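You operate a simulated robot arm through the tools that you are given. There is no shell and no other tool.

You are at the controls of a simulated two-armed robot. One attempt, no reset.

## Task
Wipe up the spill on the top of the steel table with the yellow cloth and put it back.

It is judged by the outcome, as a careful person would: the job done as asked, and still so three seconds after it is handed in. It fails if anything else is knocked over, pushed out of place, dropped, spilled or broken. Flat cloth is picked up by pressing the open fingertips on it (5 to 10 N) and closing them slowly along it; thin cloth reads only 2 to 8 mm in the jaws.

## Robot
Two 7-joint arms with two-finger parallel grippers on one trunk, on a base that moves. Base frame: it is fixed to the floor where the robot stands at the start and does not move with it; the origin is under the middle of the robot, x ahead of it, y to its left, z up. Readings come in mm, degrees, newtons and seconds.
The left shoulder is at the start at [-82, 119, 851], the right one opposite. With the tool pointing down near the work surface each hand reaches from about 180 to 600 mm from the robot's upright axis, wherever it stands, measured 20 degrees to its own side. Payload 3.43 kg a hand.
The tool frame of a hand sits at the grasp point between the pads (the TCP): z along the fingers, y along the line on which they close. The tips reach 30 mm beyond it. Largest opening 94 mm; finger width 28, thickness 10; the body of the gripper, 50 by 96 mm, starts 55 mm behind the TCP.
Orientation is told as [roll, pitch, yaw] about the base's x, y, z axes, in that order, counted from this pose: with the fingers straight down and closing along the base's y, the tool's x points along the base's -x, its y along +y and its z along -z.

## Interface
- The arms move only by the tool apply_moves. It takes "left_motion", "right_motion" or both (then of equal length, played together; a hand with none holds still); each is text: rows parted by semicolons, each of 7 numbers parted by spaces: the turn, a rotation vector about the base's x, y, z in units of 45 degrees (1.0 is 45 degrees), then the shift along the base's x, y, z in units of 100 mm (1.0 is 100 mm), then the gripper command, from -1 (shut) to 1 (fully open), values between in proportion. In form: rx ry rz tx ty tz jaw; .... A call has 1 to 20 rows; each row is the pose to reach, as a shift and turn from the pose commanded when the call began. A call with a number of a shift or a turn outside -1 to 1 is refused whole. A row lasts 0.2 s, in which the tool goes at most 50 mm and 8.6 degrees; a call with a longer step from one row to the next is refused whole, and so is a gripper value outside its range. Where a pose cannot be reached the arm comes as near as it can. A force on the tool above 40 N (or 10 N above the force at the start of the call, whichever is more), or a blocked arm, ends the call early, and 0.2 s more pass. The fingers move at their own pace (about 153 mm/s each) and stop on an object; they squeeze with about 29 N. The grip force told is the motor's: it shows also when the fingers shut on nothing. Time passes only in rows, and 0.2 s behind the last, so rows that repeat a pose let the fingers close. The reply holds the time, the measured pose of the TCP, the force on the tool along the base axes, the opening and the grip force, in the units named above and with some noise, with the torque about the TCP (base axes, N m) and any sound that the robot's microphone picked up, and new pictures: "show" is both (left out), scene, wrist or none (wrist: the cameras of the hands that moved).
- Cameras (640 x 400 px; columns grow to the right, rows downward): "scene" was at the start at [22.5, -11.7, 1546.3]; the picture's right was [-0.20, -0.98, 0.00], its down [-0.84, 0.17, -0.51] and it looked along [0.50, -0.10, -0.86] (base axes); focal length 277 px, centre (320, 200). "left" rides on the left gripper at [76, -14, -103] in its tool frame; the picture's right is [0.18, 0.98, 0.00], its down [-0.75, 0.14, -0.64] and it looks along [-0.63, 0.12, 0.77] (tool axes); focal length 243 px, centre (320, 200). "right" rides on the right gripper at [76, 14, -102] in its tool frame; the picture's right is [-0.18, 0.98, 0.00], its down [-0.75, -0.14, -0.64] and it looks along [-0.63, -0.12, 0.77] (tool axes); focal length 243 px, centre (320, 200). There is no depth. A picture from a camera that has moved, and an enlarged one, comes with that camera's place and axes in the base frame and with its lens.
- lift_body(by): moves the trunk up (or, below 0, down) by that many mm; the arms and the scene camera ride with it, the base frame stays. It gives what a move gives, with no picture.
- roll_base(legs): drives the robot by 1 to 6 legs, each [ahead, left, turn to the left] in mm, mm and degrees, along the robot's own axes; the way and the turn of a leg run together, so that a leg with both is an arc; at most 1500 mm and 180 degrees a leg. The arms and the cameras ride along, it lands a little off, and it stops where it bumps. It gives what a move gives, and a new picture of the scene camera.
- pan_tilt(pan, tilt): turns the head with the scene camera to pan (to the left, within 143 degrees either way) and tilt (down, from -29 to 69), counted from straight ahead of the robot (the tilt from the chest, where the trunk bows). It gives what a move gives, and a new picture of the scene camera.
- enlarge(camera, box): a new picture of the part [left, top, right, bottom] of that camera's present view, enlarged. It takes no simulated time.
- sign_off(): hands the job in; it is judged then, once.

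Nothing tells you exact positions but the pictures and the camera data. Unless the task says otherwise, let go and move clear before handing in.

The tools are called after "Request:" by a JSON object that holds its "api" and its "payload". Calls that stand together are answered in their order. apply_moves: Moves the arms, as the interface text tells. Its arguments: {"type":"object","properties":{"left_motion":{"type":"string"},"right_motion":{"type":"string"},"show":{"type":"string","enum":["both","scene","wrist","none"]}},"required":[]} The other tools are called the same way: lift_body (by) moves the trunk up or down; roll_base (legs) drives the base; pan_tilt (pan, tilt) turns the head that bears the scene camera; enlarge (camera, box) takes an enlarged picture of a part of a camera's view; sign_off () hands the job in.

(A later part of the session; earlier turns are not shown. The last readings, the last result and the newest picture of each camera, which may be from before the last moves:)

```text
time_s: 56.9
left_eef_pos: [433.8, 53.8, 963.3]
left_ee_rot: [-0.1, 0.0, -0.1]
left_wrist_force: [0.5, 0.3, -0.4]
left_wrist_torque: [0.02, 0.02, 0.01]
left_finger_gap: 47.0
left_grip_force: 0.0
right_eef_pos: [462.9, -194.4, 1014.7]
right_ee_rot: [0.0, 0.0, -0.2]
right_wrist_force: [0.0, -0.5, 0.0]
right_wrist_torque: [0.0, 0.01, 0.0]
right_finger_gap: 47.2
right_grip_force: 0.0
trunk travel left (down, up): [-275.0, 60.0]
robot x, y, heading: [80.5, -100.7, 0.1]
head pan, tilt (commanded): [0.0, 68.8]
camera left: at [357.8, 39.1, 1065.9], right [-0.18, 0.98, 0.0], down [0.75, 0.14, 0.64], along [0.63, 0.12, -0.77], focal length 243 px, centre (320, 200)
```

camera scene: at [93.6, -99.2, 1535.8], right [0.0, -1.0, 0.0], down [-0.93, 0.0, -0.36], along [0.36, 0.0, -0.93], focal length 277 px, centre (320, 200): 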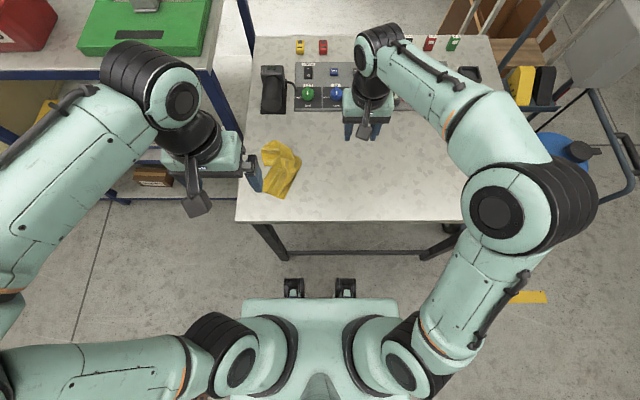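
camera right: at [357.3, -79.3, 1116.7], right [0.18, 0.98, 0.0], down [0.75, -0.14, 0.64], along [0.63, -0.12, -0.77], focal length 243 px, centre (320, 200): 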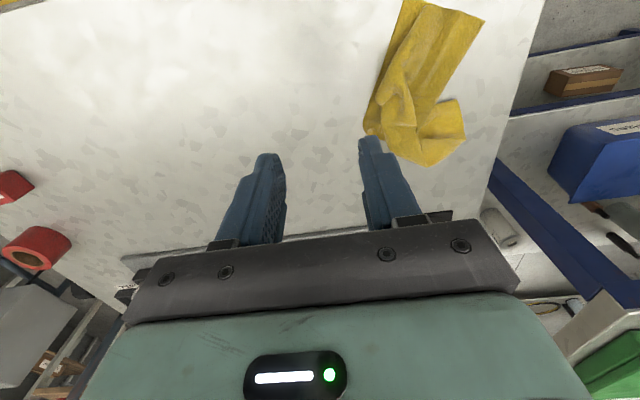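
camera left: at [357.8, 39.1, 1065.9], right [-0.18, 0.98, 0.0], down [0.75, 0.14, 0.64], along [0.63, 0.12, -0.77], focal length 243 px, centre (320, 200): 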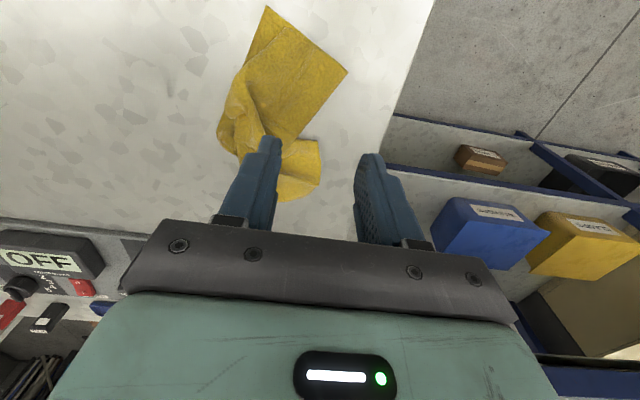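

Request:
{"api": "apply_moves", "payload": {"left_motion": "0 0 0 0.25 -0.04 -0.2 -0.2; 0 0 0 0.5 -0.08 -0.45 -0.24; 0 0 0 0.71 -0.12 -0.7 -0.24; 0 0 0 0.71 -0.12 -0.9 -0.24; 0 0 0 0.71 -0.12 -0.9 -0.24", "show": "both"}}

Request:
{"api": "enlarge", "payload": {"camera": "left", "box": [160, 0, 480, 220]}}

```text
time_s: 58.1
left_eef_pos: [504.8, 42.3, 872.4]
left_ee_rot: [0.0, 0.0, -0.1]
left_wrist_force: [-0.5, 0.0, 0.5]
left_wrist_torque: [0.01, 0.0, -0.01]
left_finger_gap: 35.7
left_grip_force: 0.0
right_eef_pos: [463.9, -194.8, 1015.3]
right_ee_rot: [0.0, 0.1, -0.1]
right_wrist_force: [0.7, 0.1, 0.1]
right_wrist_torque: [0.0, -0.01, 0.02]
right_finger_gap: 47.0
right_grip_force: 0.1
trunk travel left (down, up): [-275.0, 60.0]
robot x, y, heading: [81.0, -100.5, -0.3]
head pan, tilt (commanded): [0.0, 68.8]
camera scene: at [92.9, -99.2, 1535.9], right [0.0, -1.0, 0.0], down [-0.93, 0.0, -0.36], along [0.36, 0.0, -0.93], focal length 277 px, centre (320, 200)
camera left: at [428.8, 28.6, 974.1], right [-0.18, 0.98, 0.0], down [0.75, 0.14, 0.64], along [0.63, 0.12, -0.77], focal length 243 px, centre (320, 200)
```

scene: 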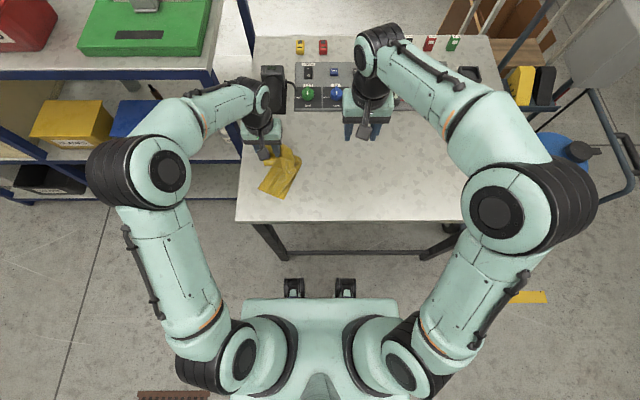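
left: 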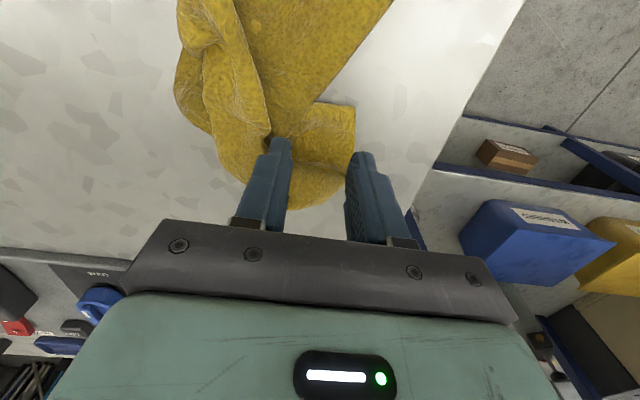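

```text
1.82 times, centred on (320, 110) of left
camera zoom: at [428.8, 28.6, 974.1], right [-0.18, 0.98, 0.0], down [0.75, 0.14, 0.64], along [0.63, 0.12, -0.77], focal length 441 px, centre (320, 364)
```

zoom: 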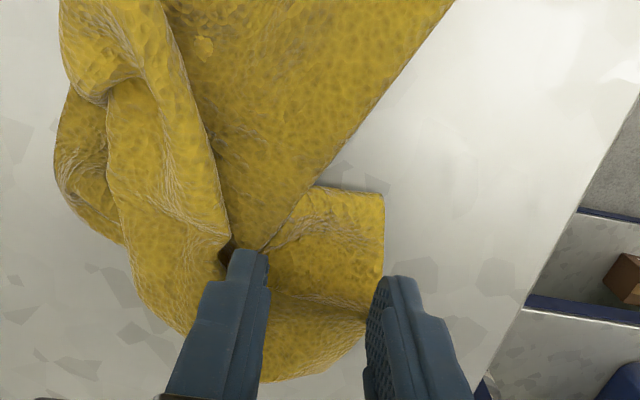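

The +y finger sits just off the flap's edge, so I'll shift 9 mm to the right and descend gently to contact.

Request:
{"api": "apply_moves", "payload": {"left_motion": "0 0 0 0 -0.09 -0.05 -0.24; 0 0 0 0 -0.09 -0.12 -0.24; 0 0 0 0 -0.09 -0.17 -0.24; 0 0 0 0 -0.09 -0.18 -0.24; 0 0 0 0 -0.09 -0.18 -0.24", "show": "none"}}

```text
time_s: 59.3
left_eef_pos: [503.8, 34.8, 855.1]
left_ee_rot: [0.0, 0.0, -0.2]
left_wrist_force: [-0.9, -0.6, 0.1]
left_wrist_torque: [-0.02, -0.06, -0.04]
left_finger_gap: 35.5
left_grip_force: 0.1
right_eef_pos: [463.4, -194.5, 1014.9]
right_ee_rot: [0.0, -0.1, -0.2]
right_wrist_force: [1.6, -0.3, 0.3]
right_wrist_torque: [0.03, 0.03, 0.04]
right_finger_gap: 47.1
right_grip_force: 0.1
trunk travel left (down, up): [-275.0, 60.0]
robot x, y, heading: [77.8, -98.2, -0.4]
head pan, tilt (commanded): [0.0, 68.8]
```

Request:
{"api": "apply_moves", "payload": {"left_motion": "0 0 0 0 0 -0.01 -0.24; 0 0 0 0 0 -0.02 -0.24; 0 0 0 0 0 -0.025 -0.24; 0 0 0 0 0 -0.025 -0.24", "show": "none"}}

```text
time_s: 60.3
left_eef_pos: [503.7, 34.6, 853.3]
left_ee_rot: [0.1, -0.2, -0.2]
left_wrist_force: [-1.0, 0.8, 12.7]
left_wrist_torque: [-0.3, -0.12, -0.01]
left_finger_gap: 35.4
left_grip_force: 0.1
right_eef_pos: [462.4, -195.1, 1015.1]
right_ee_rot: [0.1, -0.2, -0.2]
right_wrist_force: [0.0, -0.1, 1.3]
right_wrist_torque: [0.01, 0.0, -0.02]
right_finger_gap: 46.8
right_grip_force: 0.1
trunk travel left (down, up): [-275.0, 60.0]
robot x, y, heading: [77.8, -104.0, -0.2]
head pan, tilt (commanded): [0.0, 68.8]
```

The -y finger sits on more layers than the other. I'll tilt the hand about 3° so both tips press.

Request:
{"api": "apply_moves", "payload": {"left_motion": "-0.03 0 0 0 0 0.005 -0.24; -0.07 0 0 0 0 0.003 -0.24; -0.07 0 0 0 0 0 -0.24; -0.07 0 0 0 0 0 -0.24", "show": "none"}}

```text
time_s: 61.3
left_eef_pos: [504.4, 34.2, 853.8]
left_ee_rot: [-3.2, 0.0, -0.2]
left_wrist_force: [0.1, 0.9, 8.0]
left_wrist_torque: [0.13, -0.09, -0.01]
left_finger_gap: 35.4
left_grip_force: 0.1
right_eef_pos: [462.9, -195.1, 1015.9]
right_ee_rot: [0.0, 0.0, -0.2]
right_wrist_force: [0.1, -0.4, 1.6]
right_wrist_torque: [0.0, -0.01, 0.03]
right_finger_gap: 46.7
right_grip_force: 0.1
trunk travel left (down, up): [-275.0, 60.0]
robot x, y, heading: [82.4, -103.5, -0.2]
head pan, tilt (commanded): [0.0, 68.8]
```

Request:
{"api": "apply_moves", "payload": {"left_motion": "0.02 0 0 0 0 -0.004 -0.24; 0.02 0 0 0 0 -0.004 -0.24; 0.02 0 0 0 0 -0.004 -0.3; 0.02 0 0 0 0 -0.004 -0.36; 0.02 0 0 0 0 -0.004 -0.42; 0.02 0 0 0 0 -0.004 -0.48; 0.02 0 0 0 0 -0.004 -0.54; 0.02 0 0 0 0 -0.004 -0.6; 0.02 0 0 0 0 -0.004 -0.66; 0.02 0 0 0 0 -0.004 -0.72", "show": "wrist"}}

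```text
time_s: 63.5
left_eef_pos: [504.3, 35.6, 852.9]
left_ee_rot: [-2.3, 0.0, -0.1]
left_wrist_force: [0.2, 0.3, 13.6]
left_wrist_torque: [-0.08, -0.14, 0.04]
left_finger_gap: 12.6
left_grip_force: 0.1
right_eef_pos: [462.9, -194.8, 1014.7]
right_ee_rot: [0.0, -0.1, -0.2]
right_wrist_force: [-0.2, -0.1, -0.4]
right_wrist_torque: [-0.04, 0.03, 0.02]
right_finger_gap: 47.0
right_grip_force: 0.0
trunk travel left (down, up): [-275.0, 60.0]
robot x, y, heading: [78.7, -97.6, 0.1]
head pan, tilt (commanded): [0.0, 68.8]
camera left: at [428.1, 25.5, 955.6], right [-0.18, 0.98, -0.04], down [0.75, 0.16, 0.64], along [0.63, 0.09, -0.77], focal length 243 px, centre (320, 200)
```

left: 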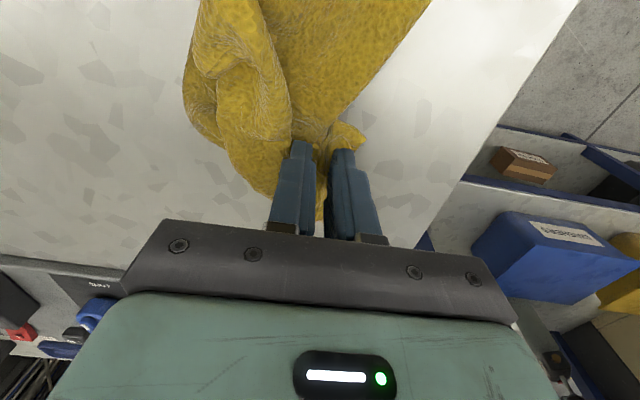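

Request:
{"api": "apply_moves", "payload": {"left_motion": "0 0 0 0 0 0 -0.8; 0 0 0 0 0 0 -0.9; 0 0 0 0 0 0 -1; 0 0 0 0 0 0 -1; 0 0 0 0 0 0 -1; 0 0 0 0 0 0.1 -1; 0 0 0 0 0 0.25 -1; 0 0 0 0 0 0.4 -1; 0 0 0 0 0 0.4 -1", "show": "both"}}

Request:
{"api": "enlarge", "payload": {"camera": "left", "box": [120, 0, 480, 240]}}

Request:
{"api": "enlarge", "payload": {"camera": "scene", "box": [220, 100, 340, 220]}}

Request:
{"api": "enlarge", "payload": {"camera": "right", "box": [300, 0, 640, 240]}}

```text
time_s: 65.5
left_eef_pos: [504.4, 34.7, 893.2]
left_ee_rot: [-2.2, 0.1, -0.1]
left_wrist_force: [-0.1, -0.1, 0.7]
left_wrist_torque: [-0.01, 0.01, 0.02]
left_finger_gap: 2.2
left_grip_force: 28.9
right_eef_pos: [463.3, -195.4, 1013.8]
right_ee_rot: [0.0, 0.1, -0.2]
right_wrist_force: [-1.2, 1.0, 0.1]
right_wrist_torque: [0.0, -0.02, 0.03]
right_finger_gap: 47.1
right_grip_force: 0.1
trunk travel left (down, up): [-275.0, 60.0]
robot x, y, heading: [83.1, -100.2, -0.2]
head pan, tilt (commanded): [0.0, 68.8]
camera scene: at [93.0, -99.2, 1535.8], right [0.0, -1.0, 0.0], down [-0.93, 0.0, -0.36], along [0.36, 0.0, -0.93], focal length 277 px, centre (320, 200)
camera left: at [428.7, 24.8, 995.8], right [-0.18, 0.98, -0.04], down [0.75, 0.16, 0.64], along [0.63, 0.09, -0.77], focal length 243 px, centre (320, 200)
```

scene: 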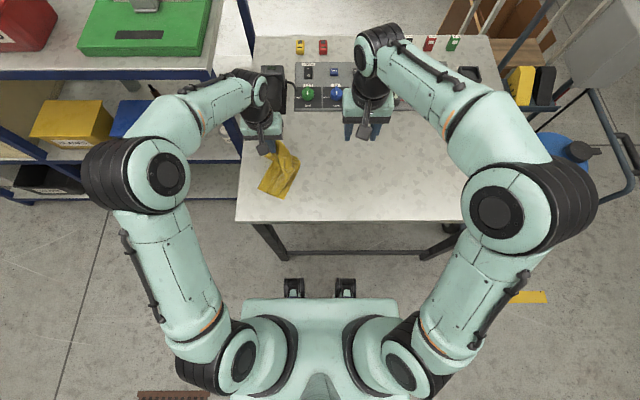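
left: 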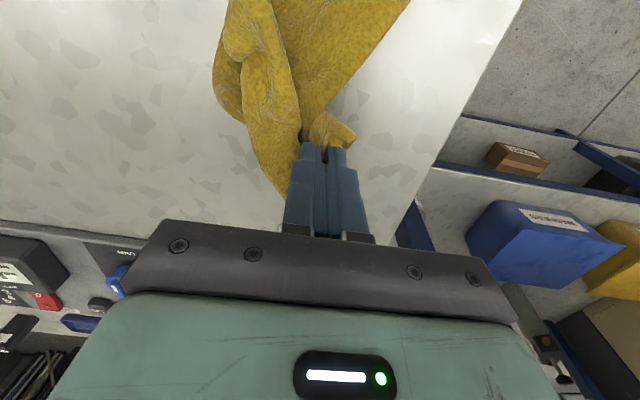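

```text
1.67 times, centred on (300, 120) of left
camera zoom: at [428.7, 24.8, 995.8], right [-0.18, 0.98, -0.04], down [0.75, 0.16, 0.64], along [0.63, 0.09, -0.77], focal length 404 px, centre (353, 333)
```

zoom: 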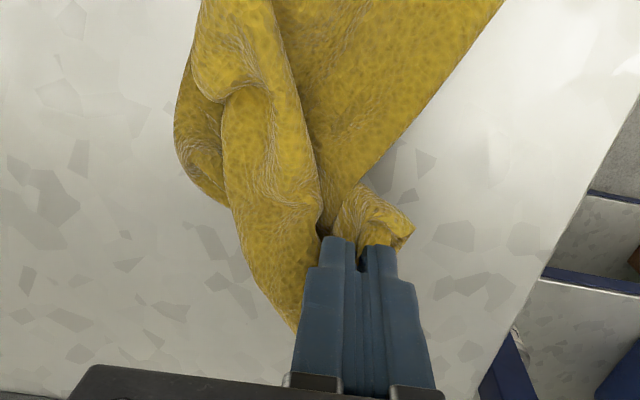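

```text
3.33 times, centred on (280, 160) of scene
camera zoom: at [93.0, -99.2, 1535.8], right [0.0, -1.0, 0.0], down [-0.93, 0.0, -0.36], along [0.36, 0.0, -0.93], focal length 922 px, centre (453, 333)
```

zoom: 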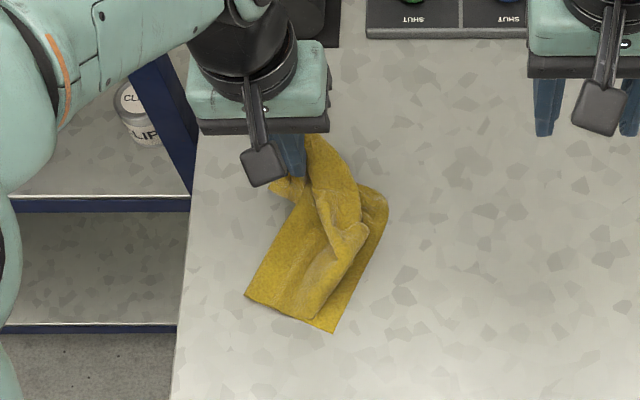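

```text
1.67 times, centred on (470, 120) of right
camera zoom: at [387.6, -179.2, 1117.8], right [0.19, 0.98, 0.0], down [0.75, -0.14, 0.64], along [0.63, -0.12, -0.77], focal length 404 px, centre (70, 333)
```

zoom: 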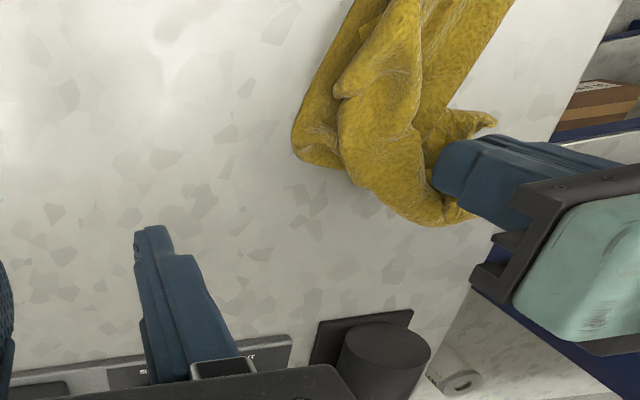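

The flap is gripped as a single layer. I'll lift a bit more and draw it toward the cloth's original far end.

Request:
{"api": "apply_moves", "payload": {"left_motion": "0 0 0 0.05 0 0.15 -1; 0 0 0 0.15 -0.03 0.3 -1; 0 0 0 0.3 -0.08 0.4 -1; 0 0 0 0.45 -0.13 0.4 -1; 0 0 0 0.6 -0.18 0.35 -1; 0 0 0 0.6 -0.18 0.35 -1", "show": "both"}}

Request:
{"api": "enlarge", "payload": {"camera": "left", "box": [120, 0, 480, 240]}}

Request:
{"api": "enlarge", "payload": {"camera": "scene", "box": [220, 100, 340, 220]}}

Request:
{"api": "enlarge", "payload": {"camera": "right", "box": [300, 0, 640, 240]}}

```text
time_s: 66.9
left_eef_pos: [563.8, 17.1, 927.4]
left_ee_rot: [-2.2, -0.1, -0.2]
left_wrist_force: [-0.3, 0.5, -0.3]
left_wrist_torque: [0.0, 0.0, -0.01]
left_finger_gap: 2.6
left_grip_force: 29.0
right_eef_pos: [461.8, -194.3, 1015.0]
right_ee_rot: [0.0, -0.1, -0.2]
right_wrist_force: [-0.6, 0.3, -0.2]
right_wrist_torque: [0.01, -0.01, 0.05]
right_finger_gap: 46.9
right_grip_force: 0.0
trunk travel left (down, up): [-275.0, 60.0]
robot x, y, heading: [84.4, -100.9, -0.3]
head pan, tilt (commanded): [0.0, 68.8]
camera scene: at [92.6, -99.1, 1535.8], right [0.0, -1.0, 0.0], down [-0.93, 0.0, -0.36], along [0.36, 0.0, -0.93], focal length 277 px, centre (320, 200)
camera left: at [487.4, 7.5, 1030.7], right [-0.18, 0.98, -0.04], down [0.75, 0.16, 0.64], along [0.63, 0.09, -0.77], focal length 243 px, centre (320, 200)
```

scene: 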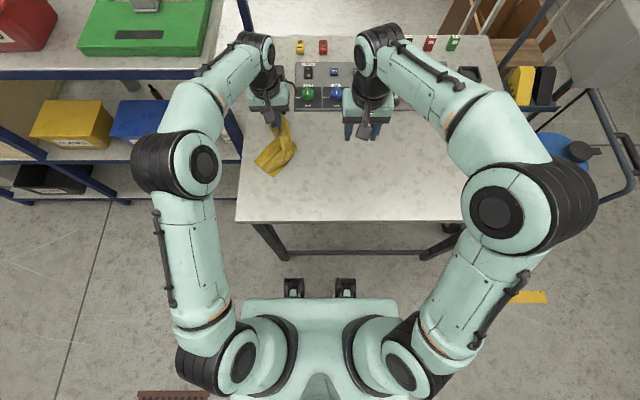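
left: 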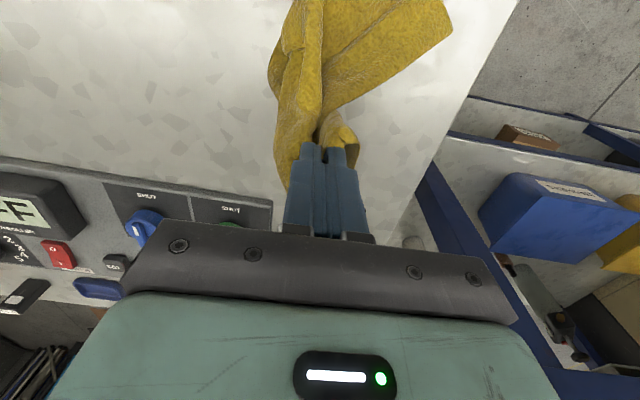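

```text
1.67 times, centred on (300, 120) of left
camera zoom: at [487.4, 7.5, 1030.7], right [-0.18, 0.98, -0.04], down [0.75, 0.16, 0.64], along [0.63, 0.09, -0.77], focal length 404 px, centre (353, 333)
```

zoom: 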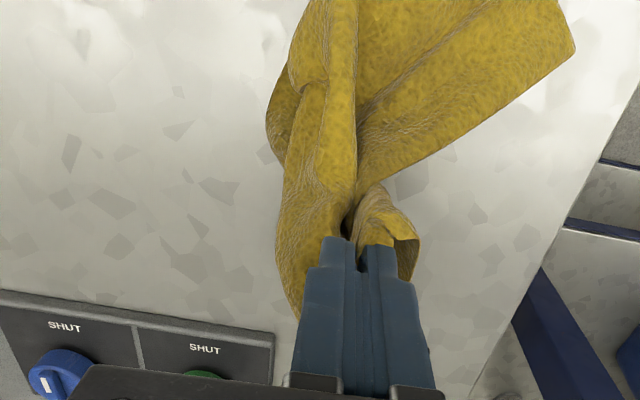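

```text
3.33 times, centred on (280, 160) of scene
camera zoom: at [92.6, -99.1, 1535.8], right [0.0, -1.0, 0.0], down [-0.93, 0.0, -0.36], along [0.36, 0.0, -0.93], focal length 922 px, centre (453, 333)
```

zoom: 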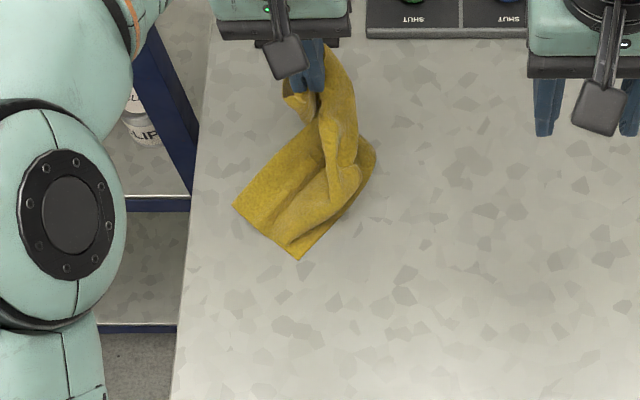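

```text
1.67 times, centred on (470, 120) of right
camera zoom: at [387.3, -179.1, 1117.8], right [0.19, 0.98, 0.0], down [0.75, -0.14, 0.64], along [0.63, -0.12, -0.77], focal length 404 px, centre (70, 333)
```

zoom: 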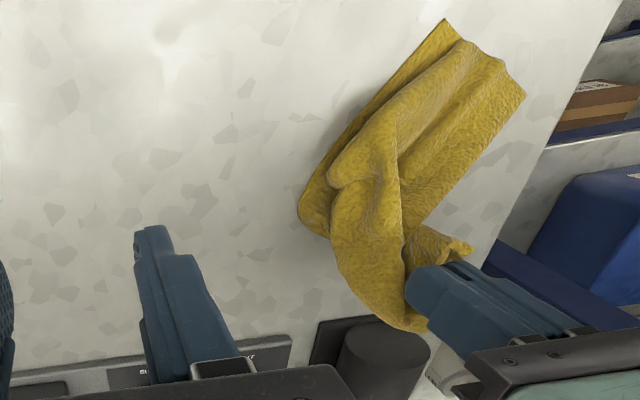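

The far end came along but dragged the near half with it. I'll hold the far end at its place with the left hand and use the right hand to pull the near edge back.

Request:
{"api": "apply_moves", "payload": {"left_motion": "0 0 0 0.1 -0.05 -0.1 -1; 0 0 0 0.2 -0.08 -0.25 -1; 0 0 0 0.33 -0.1 -0.4 -1; 0 0 0 0.33 -0.1 -0.55 -1; 0 0 0 0.33 -0.1 -0.66 -1; 0 0 0 0.33 -0.1 -0.66 -1", "right_motion": "0 0 0 0 0 0 0; 0 0 0 0 0 0 0; 0 0 0 0 0 0 0; 0 0 0 -0.2 0.2 0 0; 0 0 0 -0.4 0.4 0 0; 0 0 0 -0.4 0.6 0 0", "show": "both"}}

Request:
{"api": "enlarge", "payload": {"camera": "scene", "box": [220, 100, 340, 220]}}

Request:
{"api": "enlarge", "payload": {"camera": "right", "box": [300, 0, 640, 240]}}

```text
time_s: 68.3
left_eef_pos: [599.3, 8.2, 862.1]
left_ee_rot: [-2.3, 0.1, -0.2]
left_wrist_force: [-0.2, -0.5, 0.9]
left_wrist_torque: [-0.03, 0.01, -0.01]
left_finger_gap: 2.1
left_grip_force: 29.0
right_eef_pos: [424.6, -136.6, 1016.7]
right_ee_rot: [0.0, 0.0, -0.3]
right_wrist_force: [0.0, -0.6, -0.2]
right_wrist_torque: [-0.03, 0.0, -0.02]
right_finger_gap: 46.9
right_grip_force: 0.0
trunk travel left (down, up): [-275.0, 60.0]
robot x, y, heading: [77.0, -102.0, -0.3]
head pan, tilt (commanded): [0.0, 68.8]
camera scene: at [93.1, -98.6, 1535.9], right [0.0, -1.0, 0.0], down [-0.93, 0.0, -0.36], along [0.36, 0.0, -0.93], focal length 277 px, centre (320, 200)
camera right: at [348.5, -120.3, 1120.1], right [0.19, 0.98, 0.0], down [0.75, -0.14, 0.64], along [0.63, -0.12, -0.77], focal length 243 px, centre (320, 200)
camera left: at [524.2, -1.8, 964.5], right [-0.18, 0.98, -0.04], down [0.75, 0.16, 0.64], along [0.63, 0.09, -0.77], focal length 243 px, centre (320, 200)
```

scene: 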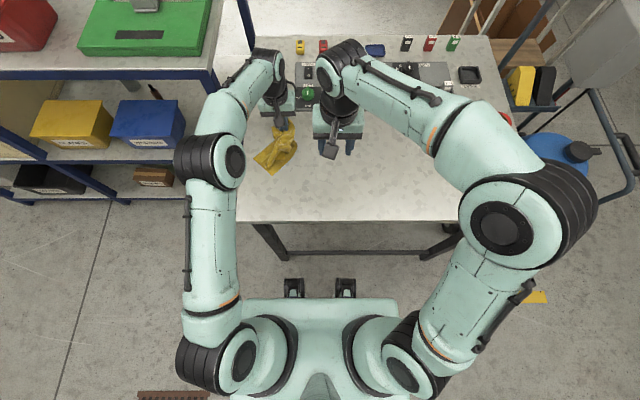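
right: 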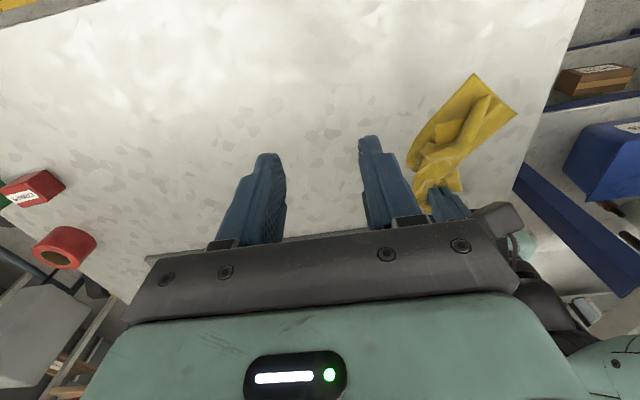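
left: 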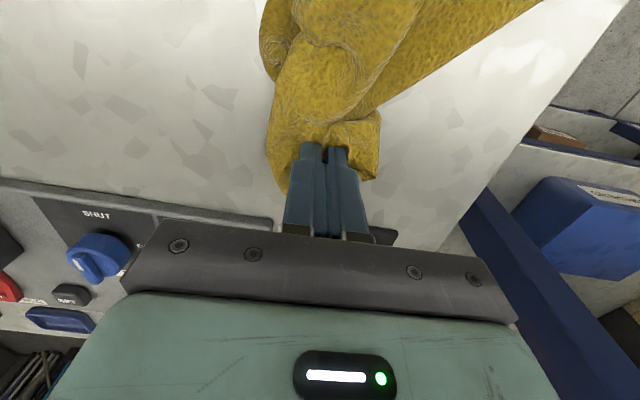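

```text
3.33 times, centred on (280, 160) of scene
camera zoom: at [93.1, -98.6, 1535.9], right [0.0, -1.0, 0.0], down [-0.93, 0.0, -0.36], along [0.36, 0.0, -0.93], focal length 922 px, centre (453, 333)
```

zoom: 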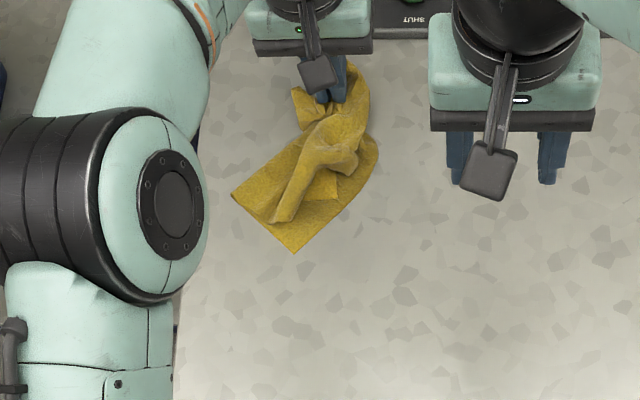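

```text
1.67 times, centred on (470, 120) of right
camera zoom: at [348.5, -120.3, 1120.1], right [0.19, 0.98, 0.0], down [0.75, -0.14, 0.64], along [0.63, -0.12, -0.77], focal length 404 px, centre (70, 333)
```

zoom: 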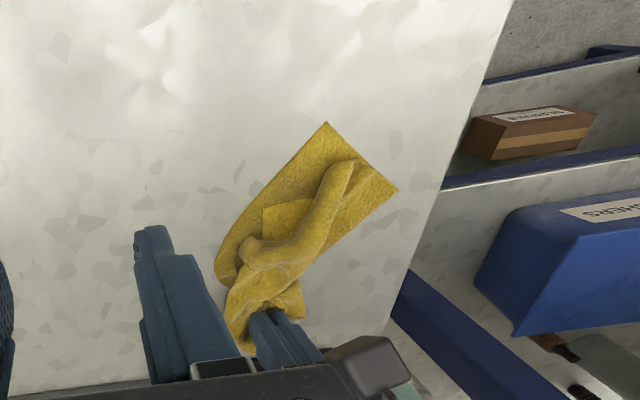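

Working both hands in line would cross the forearms. Instead I'll let gravity unfold it: lift the cloth by its far end with the left hand until it hangs, then lay it down from near to far. I'm moving the right hand aside at the same time.

Request:
{"api": "apply_moves", "payload": {"left_motion": "0 0 0 0 0 0 -1; 0 0 0 0 0 0.1 -1; 0 0 0 -0.1 0 0.3 -1; 0 0 0 -0.2 0 0.5 -1; 0 0 0 -0.3 0 0.7 -1; 0 0 0 -0.4 0 0.9 -1; 0 0 0 -0.5 0 1 -1", "right_motion": "0 0 0 0 -0.3 0 0; 0 0 0 0 -0.6 0 0; 0 0 0 0 -0.9 0 0; 0 0 0 0 -1 0 0; 0 0 0 0 -1 0 0; 0 0 0 0 -1 0 0; 0 0 0 0 -1 0 0", "show": "both"}}

Request:
{"api": "enlarge", "payload": {"camera": "scene", "box": [220, 80, 340, 200]}}

```text
time_s: 69.9
left_eef_pos: [548.4, 7.6, 961.0]
left_ee_rot: [-2.3, -0.1, -0.1]
left_wrist_force: [-0.5, -0.2, 0.1]
left_wrist_torque: [-0.03, 0.0, -0.04]
left_finger_gap: 2.3
left_grip_force: 29.0
right_eef_pos: [424.4, -234.8, 1015.8]
right_ee_rot: [0.0, 0.0, -0.3]
right_wrist_force: [0.8, -0.5, -0.4]
right_wrist_torque: [0.01, 0.03, 0.01]
right_finger_gap: 46.9
right_grip_force: 0.1
trunk travel left (down, up): [-275.0, 60.0]
robot x, y, heading: [82.1, -99.0, -0.2]
head pan, tilt (commanded): [0.0, 68.8]
camera scene: at [92.6, -99.2, 1535.8], right [0.0, -1.0, 0.0], down [-0.93, 0.0, -0.36], along [0.36, 0.0, -0.93], focal length 277 px, centre (320, 200)
camera right: at [348.5, -219.1, 1118.8], right [0.19, 0.98, 0.0], down [0.75, -0.14, 0.64], along [0.63, -0.12, -0.77], focal length 243 px, centre (320, 200)
camera left: at [472.3, -1.9, 1063.4], right [-0.18, 0.98, -0.04], down [0.75, 0.16, 0.64], along [0.63, 0.09, -0.77], focal length 243 px, centre (320, 200)
```

scene: 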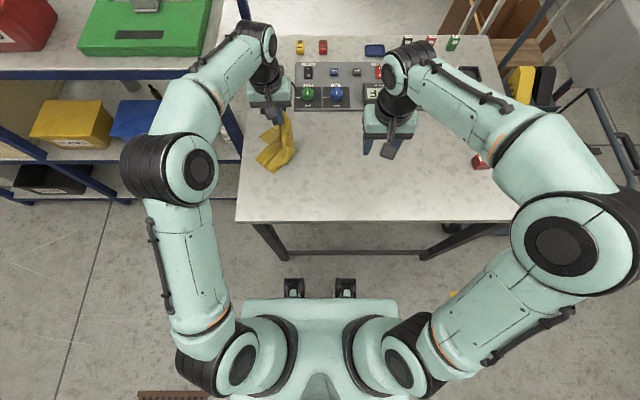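
right: 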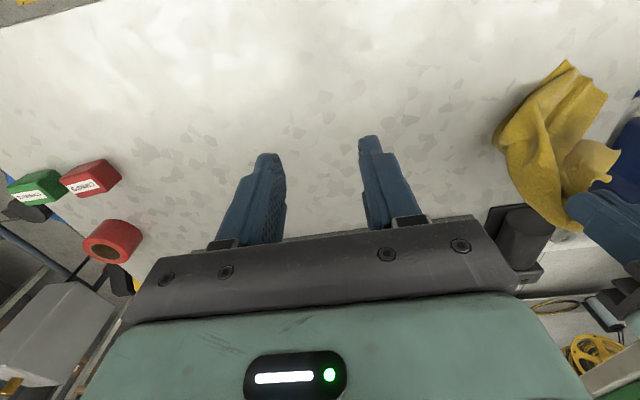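
left: 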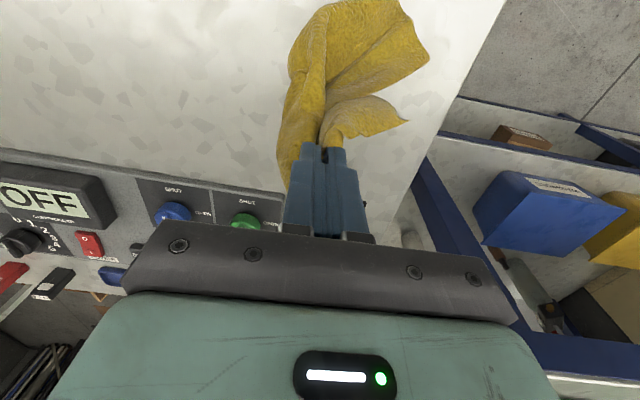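

```text
3.33 times, centred on (280, 140) of scene
camera zoom: at [92.6, -99.2, 1535.8], right [0.0, -1.0, 0.0], down [-0.93, 0.0, -0.36], along [0.36, 0.0, -0.93], focal length 922 px, centre (453, 400)
```

zoom: 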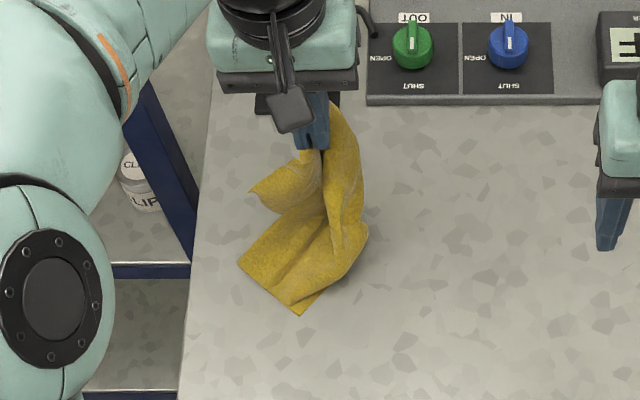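

It's unfolding as it lifts, so I'll keep raising it and draw back toward the robot until it hangs clear.

Request:
{"api": "apply_moves", "payload": {"left_motion": "0 0 0 -0.15 0 0.2 -1; 0 0 0 -0.3 0 0.4 -1; 0 0 0 -0.45 0 0.6 -1; 0 0 0 -0.6 0 0.8 -1; 0 0 0 -0.75 0 1 -1; 0 0 0 -0.75 0 1 -1; 0 0 0 -0.75 0 1 -1", "show": "both"}}

Request:
{"api": "enlarge", "payload": {"camera": "scene", "box": [200, 80, 340, 220]}}

Request:
{"api": "enlarge", "payload": {"camera": "right", "box": [360, 0, 640, 240]}}

```text
time_s: 71.5
left_eef_pos: [470.3, 4.7, 1062.9]
left_ee_rot: [-2.1, 0.0, -0.1]
left_wrist_force: [0.4, 0.5, -0.8]
left_wrist_torque: [-0.01, -0.01, 0.0]
left_finger_gap: 2.4
left_grip_force: 29.1
right_eef_pos: [425.2, -234.9, 1015.0]
right_ee_rot: [0.0, -0.1, -0.2]
right_wrist_force: [-0.6, -0.5, -0.4]
right_wrist_torque: [0.03, 0.02, 0.0]
right_finger_gap: 47.2
right_grip_force: 0.0
trunk travel left (down, up): [-275.0, 60.0]
robot x, y, heading: [82.0, -103.0, -0.5]
head pan, tilt (commanded): [0.0, 68.8]
camera scene: at [92.8, -99.2, 1535.8], right [0.0, -1.0, 0.0], down [-0.93, 0.0, -0.36], along [0.36, 0.0, -0.93], focal length 277 px, centre (320, 200)
camera left: at [394.8, -5.4, 1165.8], right [-0.18, 0.98, -0.04], down [0.75, 0.16, 0.64], along [0.63, 0.09, -0.77], focal length 243 px, centre (320, 200)
```

scene: 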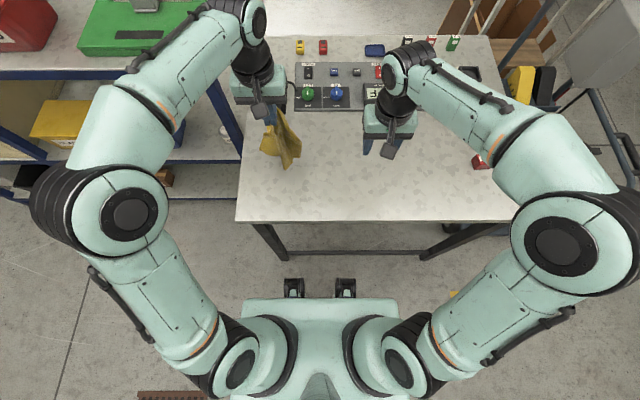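
left: 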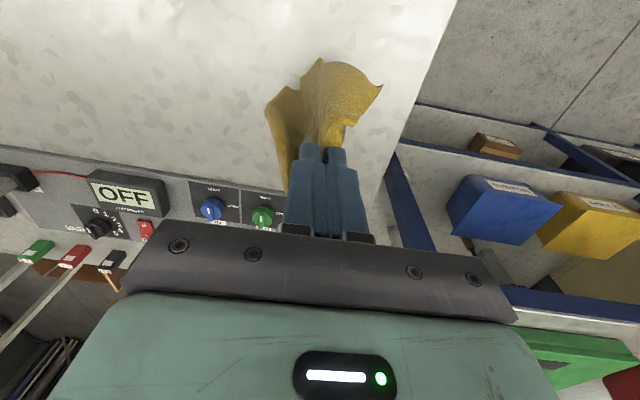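

```text
2.86 times, centred on (270, 150) of scene
camera zoom: at [92.8, -99.2, 1535.8], right [0.0, -1.0, 0.0], down [-0.93, 0.0, -0.36], along [0.36, 0.0, -0.93], focal length 791 px, centre (463, 343)
```

zoom: 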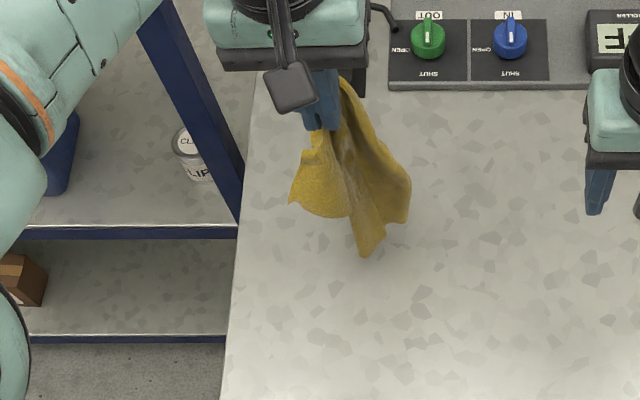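

```text
1.67 times, centred on (500, 120) of right
camera zoom: at [348.7, -219.1, 1118.8], right [0.19, 0.98, 0.0], down [0.75, -0.14, 0.64], along [0.63, -0.12, -0.77], focal length 404 px, centre (20, 333)
```

zoom: 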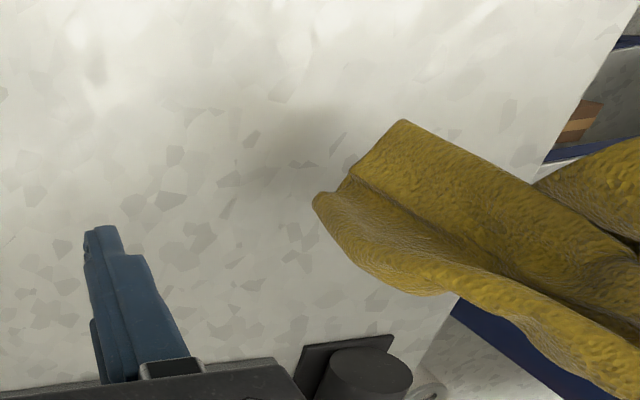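

The cloth hangs open now: a long lobe on the -y side and a short one on +y. I'll turn the hand -90° so the long lobe points back toward the robot and the cloth can be laid lengthwise as it was.

Request:
{"api": "apply_moves", "payload": {"left_motion": "0 0 -0.16 -0.03 0 0 -1; 0 0 -0.33 -0.06 0 0 -1; 0 0 -0.5 -0.1 0 0 -1; 0 0 -0.66 -0.15 0 0 -1; 0 0 -0.83 -0.2 0 0 -1; 0 0 -1 -0.25 0 0 -1; 0 0 -1 -0.25 0 0 -1", "show": "both"}}

Request:
{"api": "enlarge", "payload": {"camera": "scene", "box": [200, 80, 340, 220]}}

Request:
{"api": "enlarge", "payload": {"camera": "right", "box": [360, 0, 640, 240]}}

```text
time_s: 73.1
left_eef_pos: [447.5, 6.7, 1061.5]
left_ee_rot: [-2.2, 0.0, -45.4]
left_wrist_force: [0.3, 0.6, -0.5]
left_wrist_torque: [-0.01, 0.01, 0.03]
left_finger_gap: 2.3
left_grip_force: 29.1
right_eef_pos: [425.5, -235.1, 1015.5]
right_ee_rot: [0.0, 0.0, -0.2]
right_wrist_force: [0.1, -0.3, 0.1]
right_wrist_torque: [0.02, 0.0, 0.0]
right_finger_gap: 47.0
right_grip_force: 0.0
trunk travel left (down, up): [-275.0, 60.0]
robot x, y, heading: [79.4, -101.0, -0.2]
head pan, tilt (commanded): [0.0, 68.8]
camera scene: at [93.0, -99.3, 1535.9], right [0.0, -1.0, 0.0], down [-0.93, 0.0, -0.36], along [0.36, 0.0, -0.93], focal length 277 px, centre (320, 200)
camera left: at [386.2, 54.1, 1165.2], right [0.57, 0.82, -0.04], down [0.65, -0.42, 0.64], along [0.51, -0.39, -0.77], focal length 243 px, centre (320, 200)
```

scene: 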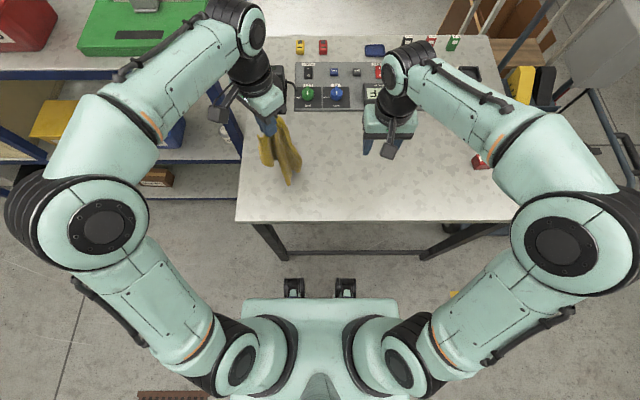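
left: 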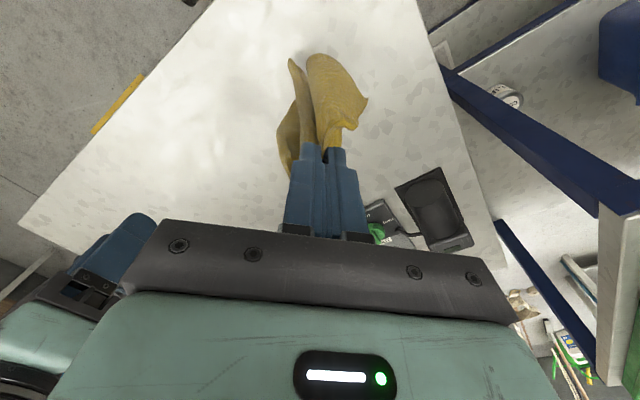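

```text
2.86 times, centred on (270, 150) of scene
camera zoom: at [93.0, -99.3, 1535.9], right [0.0, -1.0, 0.0], down [-0.93, 0.0, -0.36], along [0.36, 0.0, -0.93], focal length 791 px, centre (463, 343)
```

zoom: 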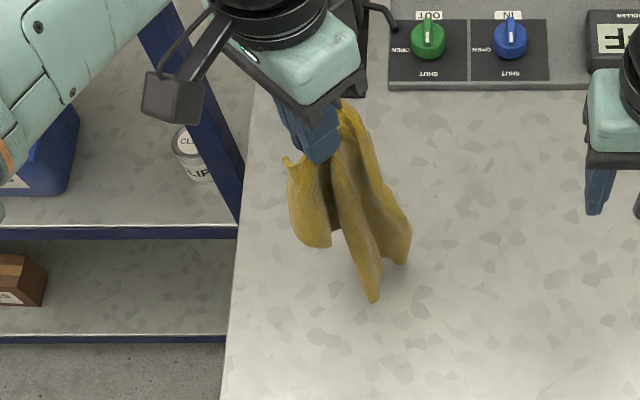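

```text
1.67 times, centred on (500, 120) of right
camera zoom: at [348.9, -219.1, 1118.7], right [0.19, 0.98, 0.0], down [0.75, -0.14, 0.64], along [0.63, -0.12, -0.77], focal length 404 px, centre (20, 333)
```

zoom: 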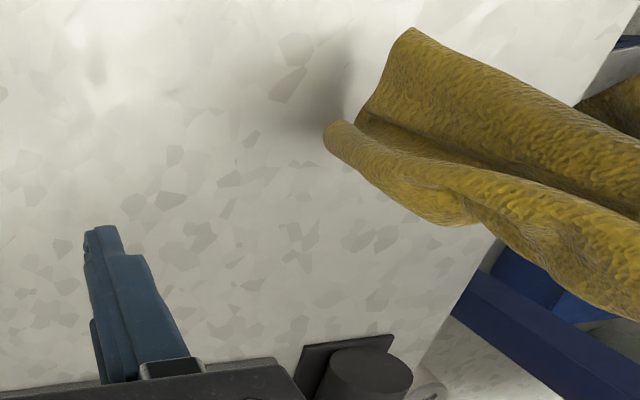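

Request:
{"api": "apply_moves", "payload": {"left_motion": "0 0 -0.16 -0.03 0 0 -1; 0 0 -0.33 -0.06 0 0 -1; 0 0 -0.5 -0.1 0 0 -1; 0 0 -0.66 -0.15 0 0 -1; 0 0 -0.83 -0.2 0 0 -1; 0 0 -1 -0.25 0 0 -1; 0 0 -1 -0.25 0 0 -1", "show": "both"}}

Request:
{"api": "enlarge", "payload": {"camera": "scene", "box": [200, 80, 340, 220]}}

Request:
{"api": "enlarge", "payload": {"camera": "right", "box": [360, 0, 640, 240]}}

```text
time_s: 74.7
left_eef_pos: [422.2, 7.1, 1060.8]
left_ee_rot: [-2.2, -0.1, -90.3]
left_wrist_force: [0.2, 0.1, 0.2]
left_wrist_torque: [0.0, 0.0, 0.07]
left_finger_gap: 2.1
left_grip_force: 28.7
right_eef_pos: [425.1, -233.8, 1016.3]
right_ee_rot: [0.1, 0.0, -0.2]
right_wrist_force: [-0.8, -0.2, -0.7]
right_wrist_torque: [-0.01, 0.0, -0.02]
right_finger_gap: 46.6
right_grip_force: 0.1
trunk travel left (down, up): [-275.0, 60.0]
robot x, y, heading: [76.8, -99.1, -0.4]
head pan, tilt (commanded): [0.0, 68.8]
camera scene: at [93.0, -99.2, 1535.9], right [0.0, -1.0, 0.0], down [-0.93, 0.0, -0.36], along [0.36, 0.0, -0.93], focal length 277 px, centre (320, 200)
camera left: at [412.4, 83.6, 1164.7], right [0.98, 0.18, -0.04], down [0.16, -0.75, 0.64], along [0.08, -0.63, -0.77], focal length 243 px, centre (320, 200)
```

scene: 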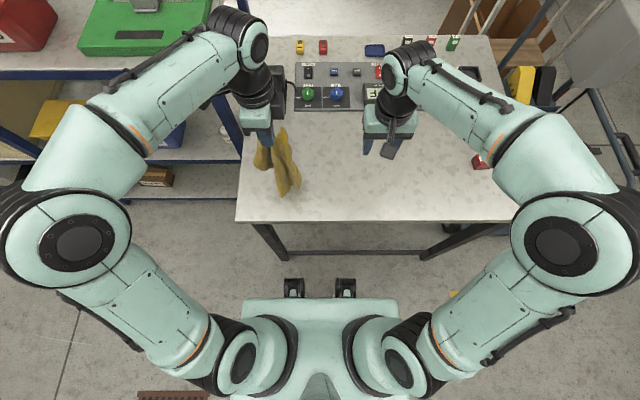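
left: 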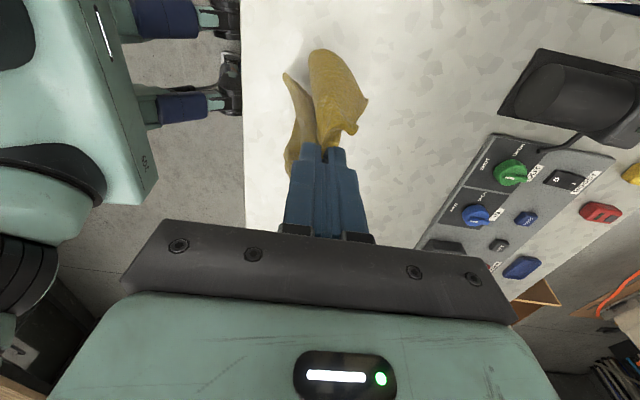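

```text
2.86 times, centred on (270, 150) of scene
camera zoom: at [93.0, -99.2, 1535.9], right [0.0, -1.0, 0.0], down [-0.93, 0.0, -0.36], along [0.36, 0.0, -0.93], focal length 791 px, centre (463, 343)
```

zoom: 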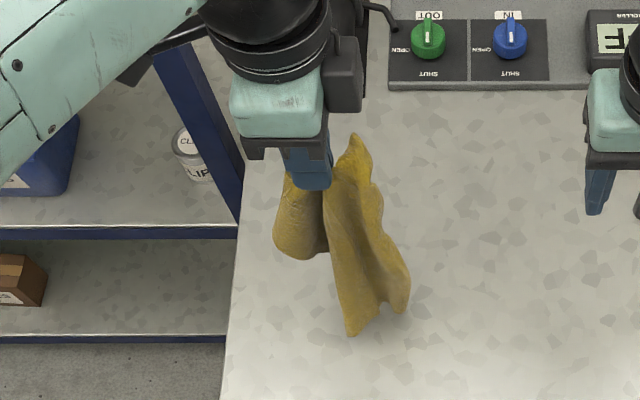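

```text
1.67 times, centred on (500, 120) of right
camera zoom: at [348.9, -219.1, 1118.7], right [0.19, 0.98, 0.0], down [0.75, -0.14, 0.64], along [0.63, -0.12, -0.77], focal length 404 px, centre (20, 333)
```

zoom: 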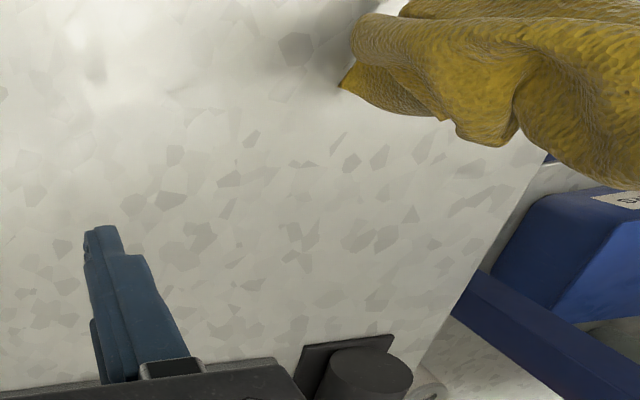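

The long lobe is on the robot side now. I'll lower it until its bottom edge touches near the original near edge (x≈365).

Request:
{"api": "apply_moves", "payload": {"left_motion": "0 0 0 -0.05 0 -0.2 -1; 0 0 0 -0.05 0 -0.4 -1; 0 0 0 -0.05 0 -0.6 -1; 0 0 0 -0.05 0 -0.6 -1; 0 0 0 -0.05 0 -0.6 -1", "show": "both"}}

Request:
{"api": "enlarge", "payload": {"camera": "scene", "box": [200, 80, 340, 220]}}

Request:
{"api": "enlarge", "payload": {"camera": "left", "box": [220, 0, 460, 180]}}

```text
time_s: 75.9
left_eef_pos: [419.2, 6.4, 1000.3]
left_ee_rot: [-2.4, 0.1, -90.2]
left_wrist_force: [-0.3, -0.3, 0.4]
left_wrist_torque: [0.03, 0.02, 0.02]
left_finger_gap: 2.1
left_grip_force: 28.9
right_eef_pos: [423.8, -234.3, 1015.4]
right_ee_rot: [0.0, 0.1, -0.1]
right_wrist_force: [0.4, 0.8, 1.0]
right_wrist_torque: [0.03, 0.01, -0.03]
right_finger_gap: 47.0
right_grip_force: 0.0
trunk travel left (down, up): [-275.0, 60.0]
robot x, y, heading: [83.1, -101.9, -0.0]
head pan, tilt (commanded): [0.0, 68.8]
camera scene: at [93.0, -99.2, 1535.9], right [0.0, -1.0, 0.0], down [-0.93, 0.0, -0.36], along [0.36, 0.0, -0.93], focal length 277 px, centre (320, 200)
camera left: at [409.5, 82.8, 1103.6], right [0.98, 0.18, -0.04], down [0.16, -0.75, 0.64], along [0.09, -0.63, -0.77], focal length 243 px, centre (320, 200)
```

scene: 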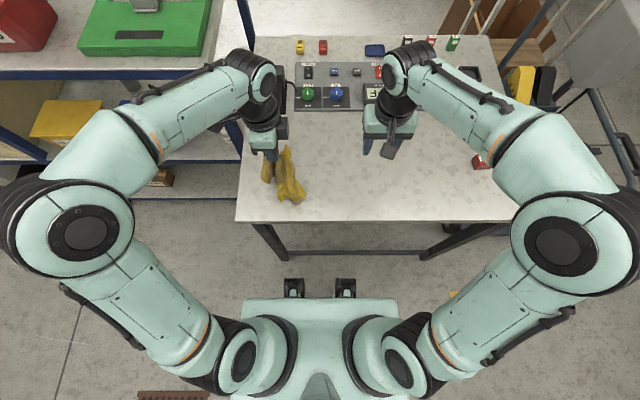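
left: 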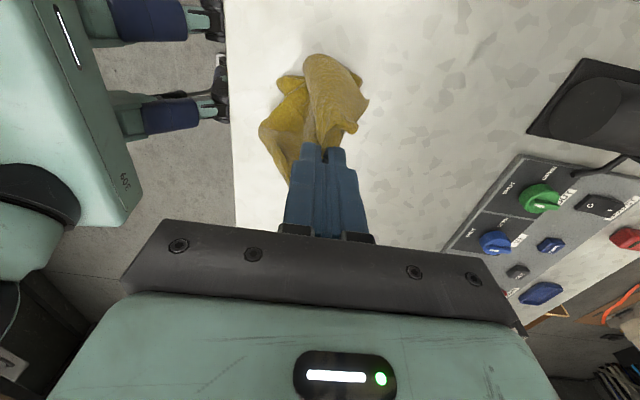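

```text
2.86 times, centred on (270, 150) of scene
camera zoom: at [93.0, -99.2, 1535.9], right [0.0, -1.0, 0.0], down [-0.93, 0.0, -0.36], along [0.36, 0.0, -0.93], focal length 791 px, centre (463, 343)
```

zoom: 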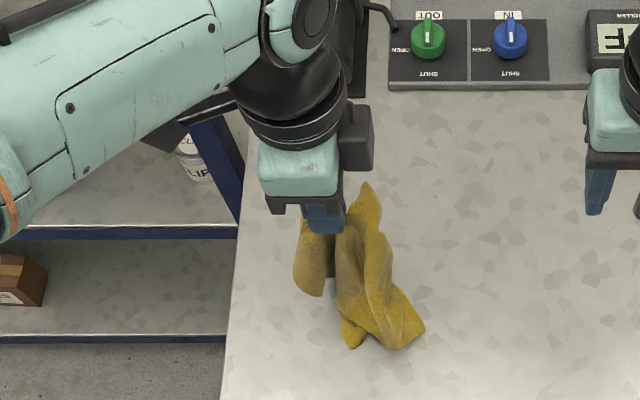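

```text
2.22 times, centred on (340, 90) of left
camera zoom: at [409.5, 82.8, 1103.6], right [0.98, 0.18, -0.04], down [0.16, -0.75, 0.64], along [0.09, -0.63, -0.77], focal length 539 px, centre (276, 444)
```

zoom: 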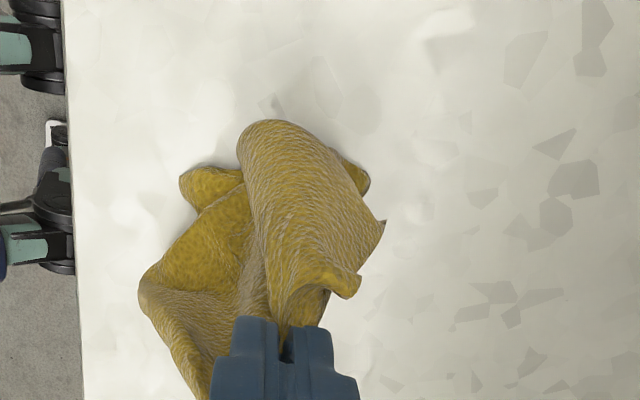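

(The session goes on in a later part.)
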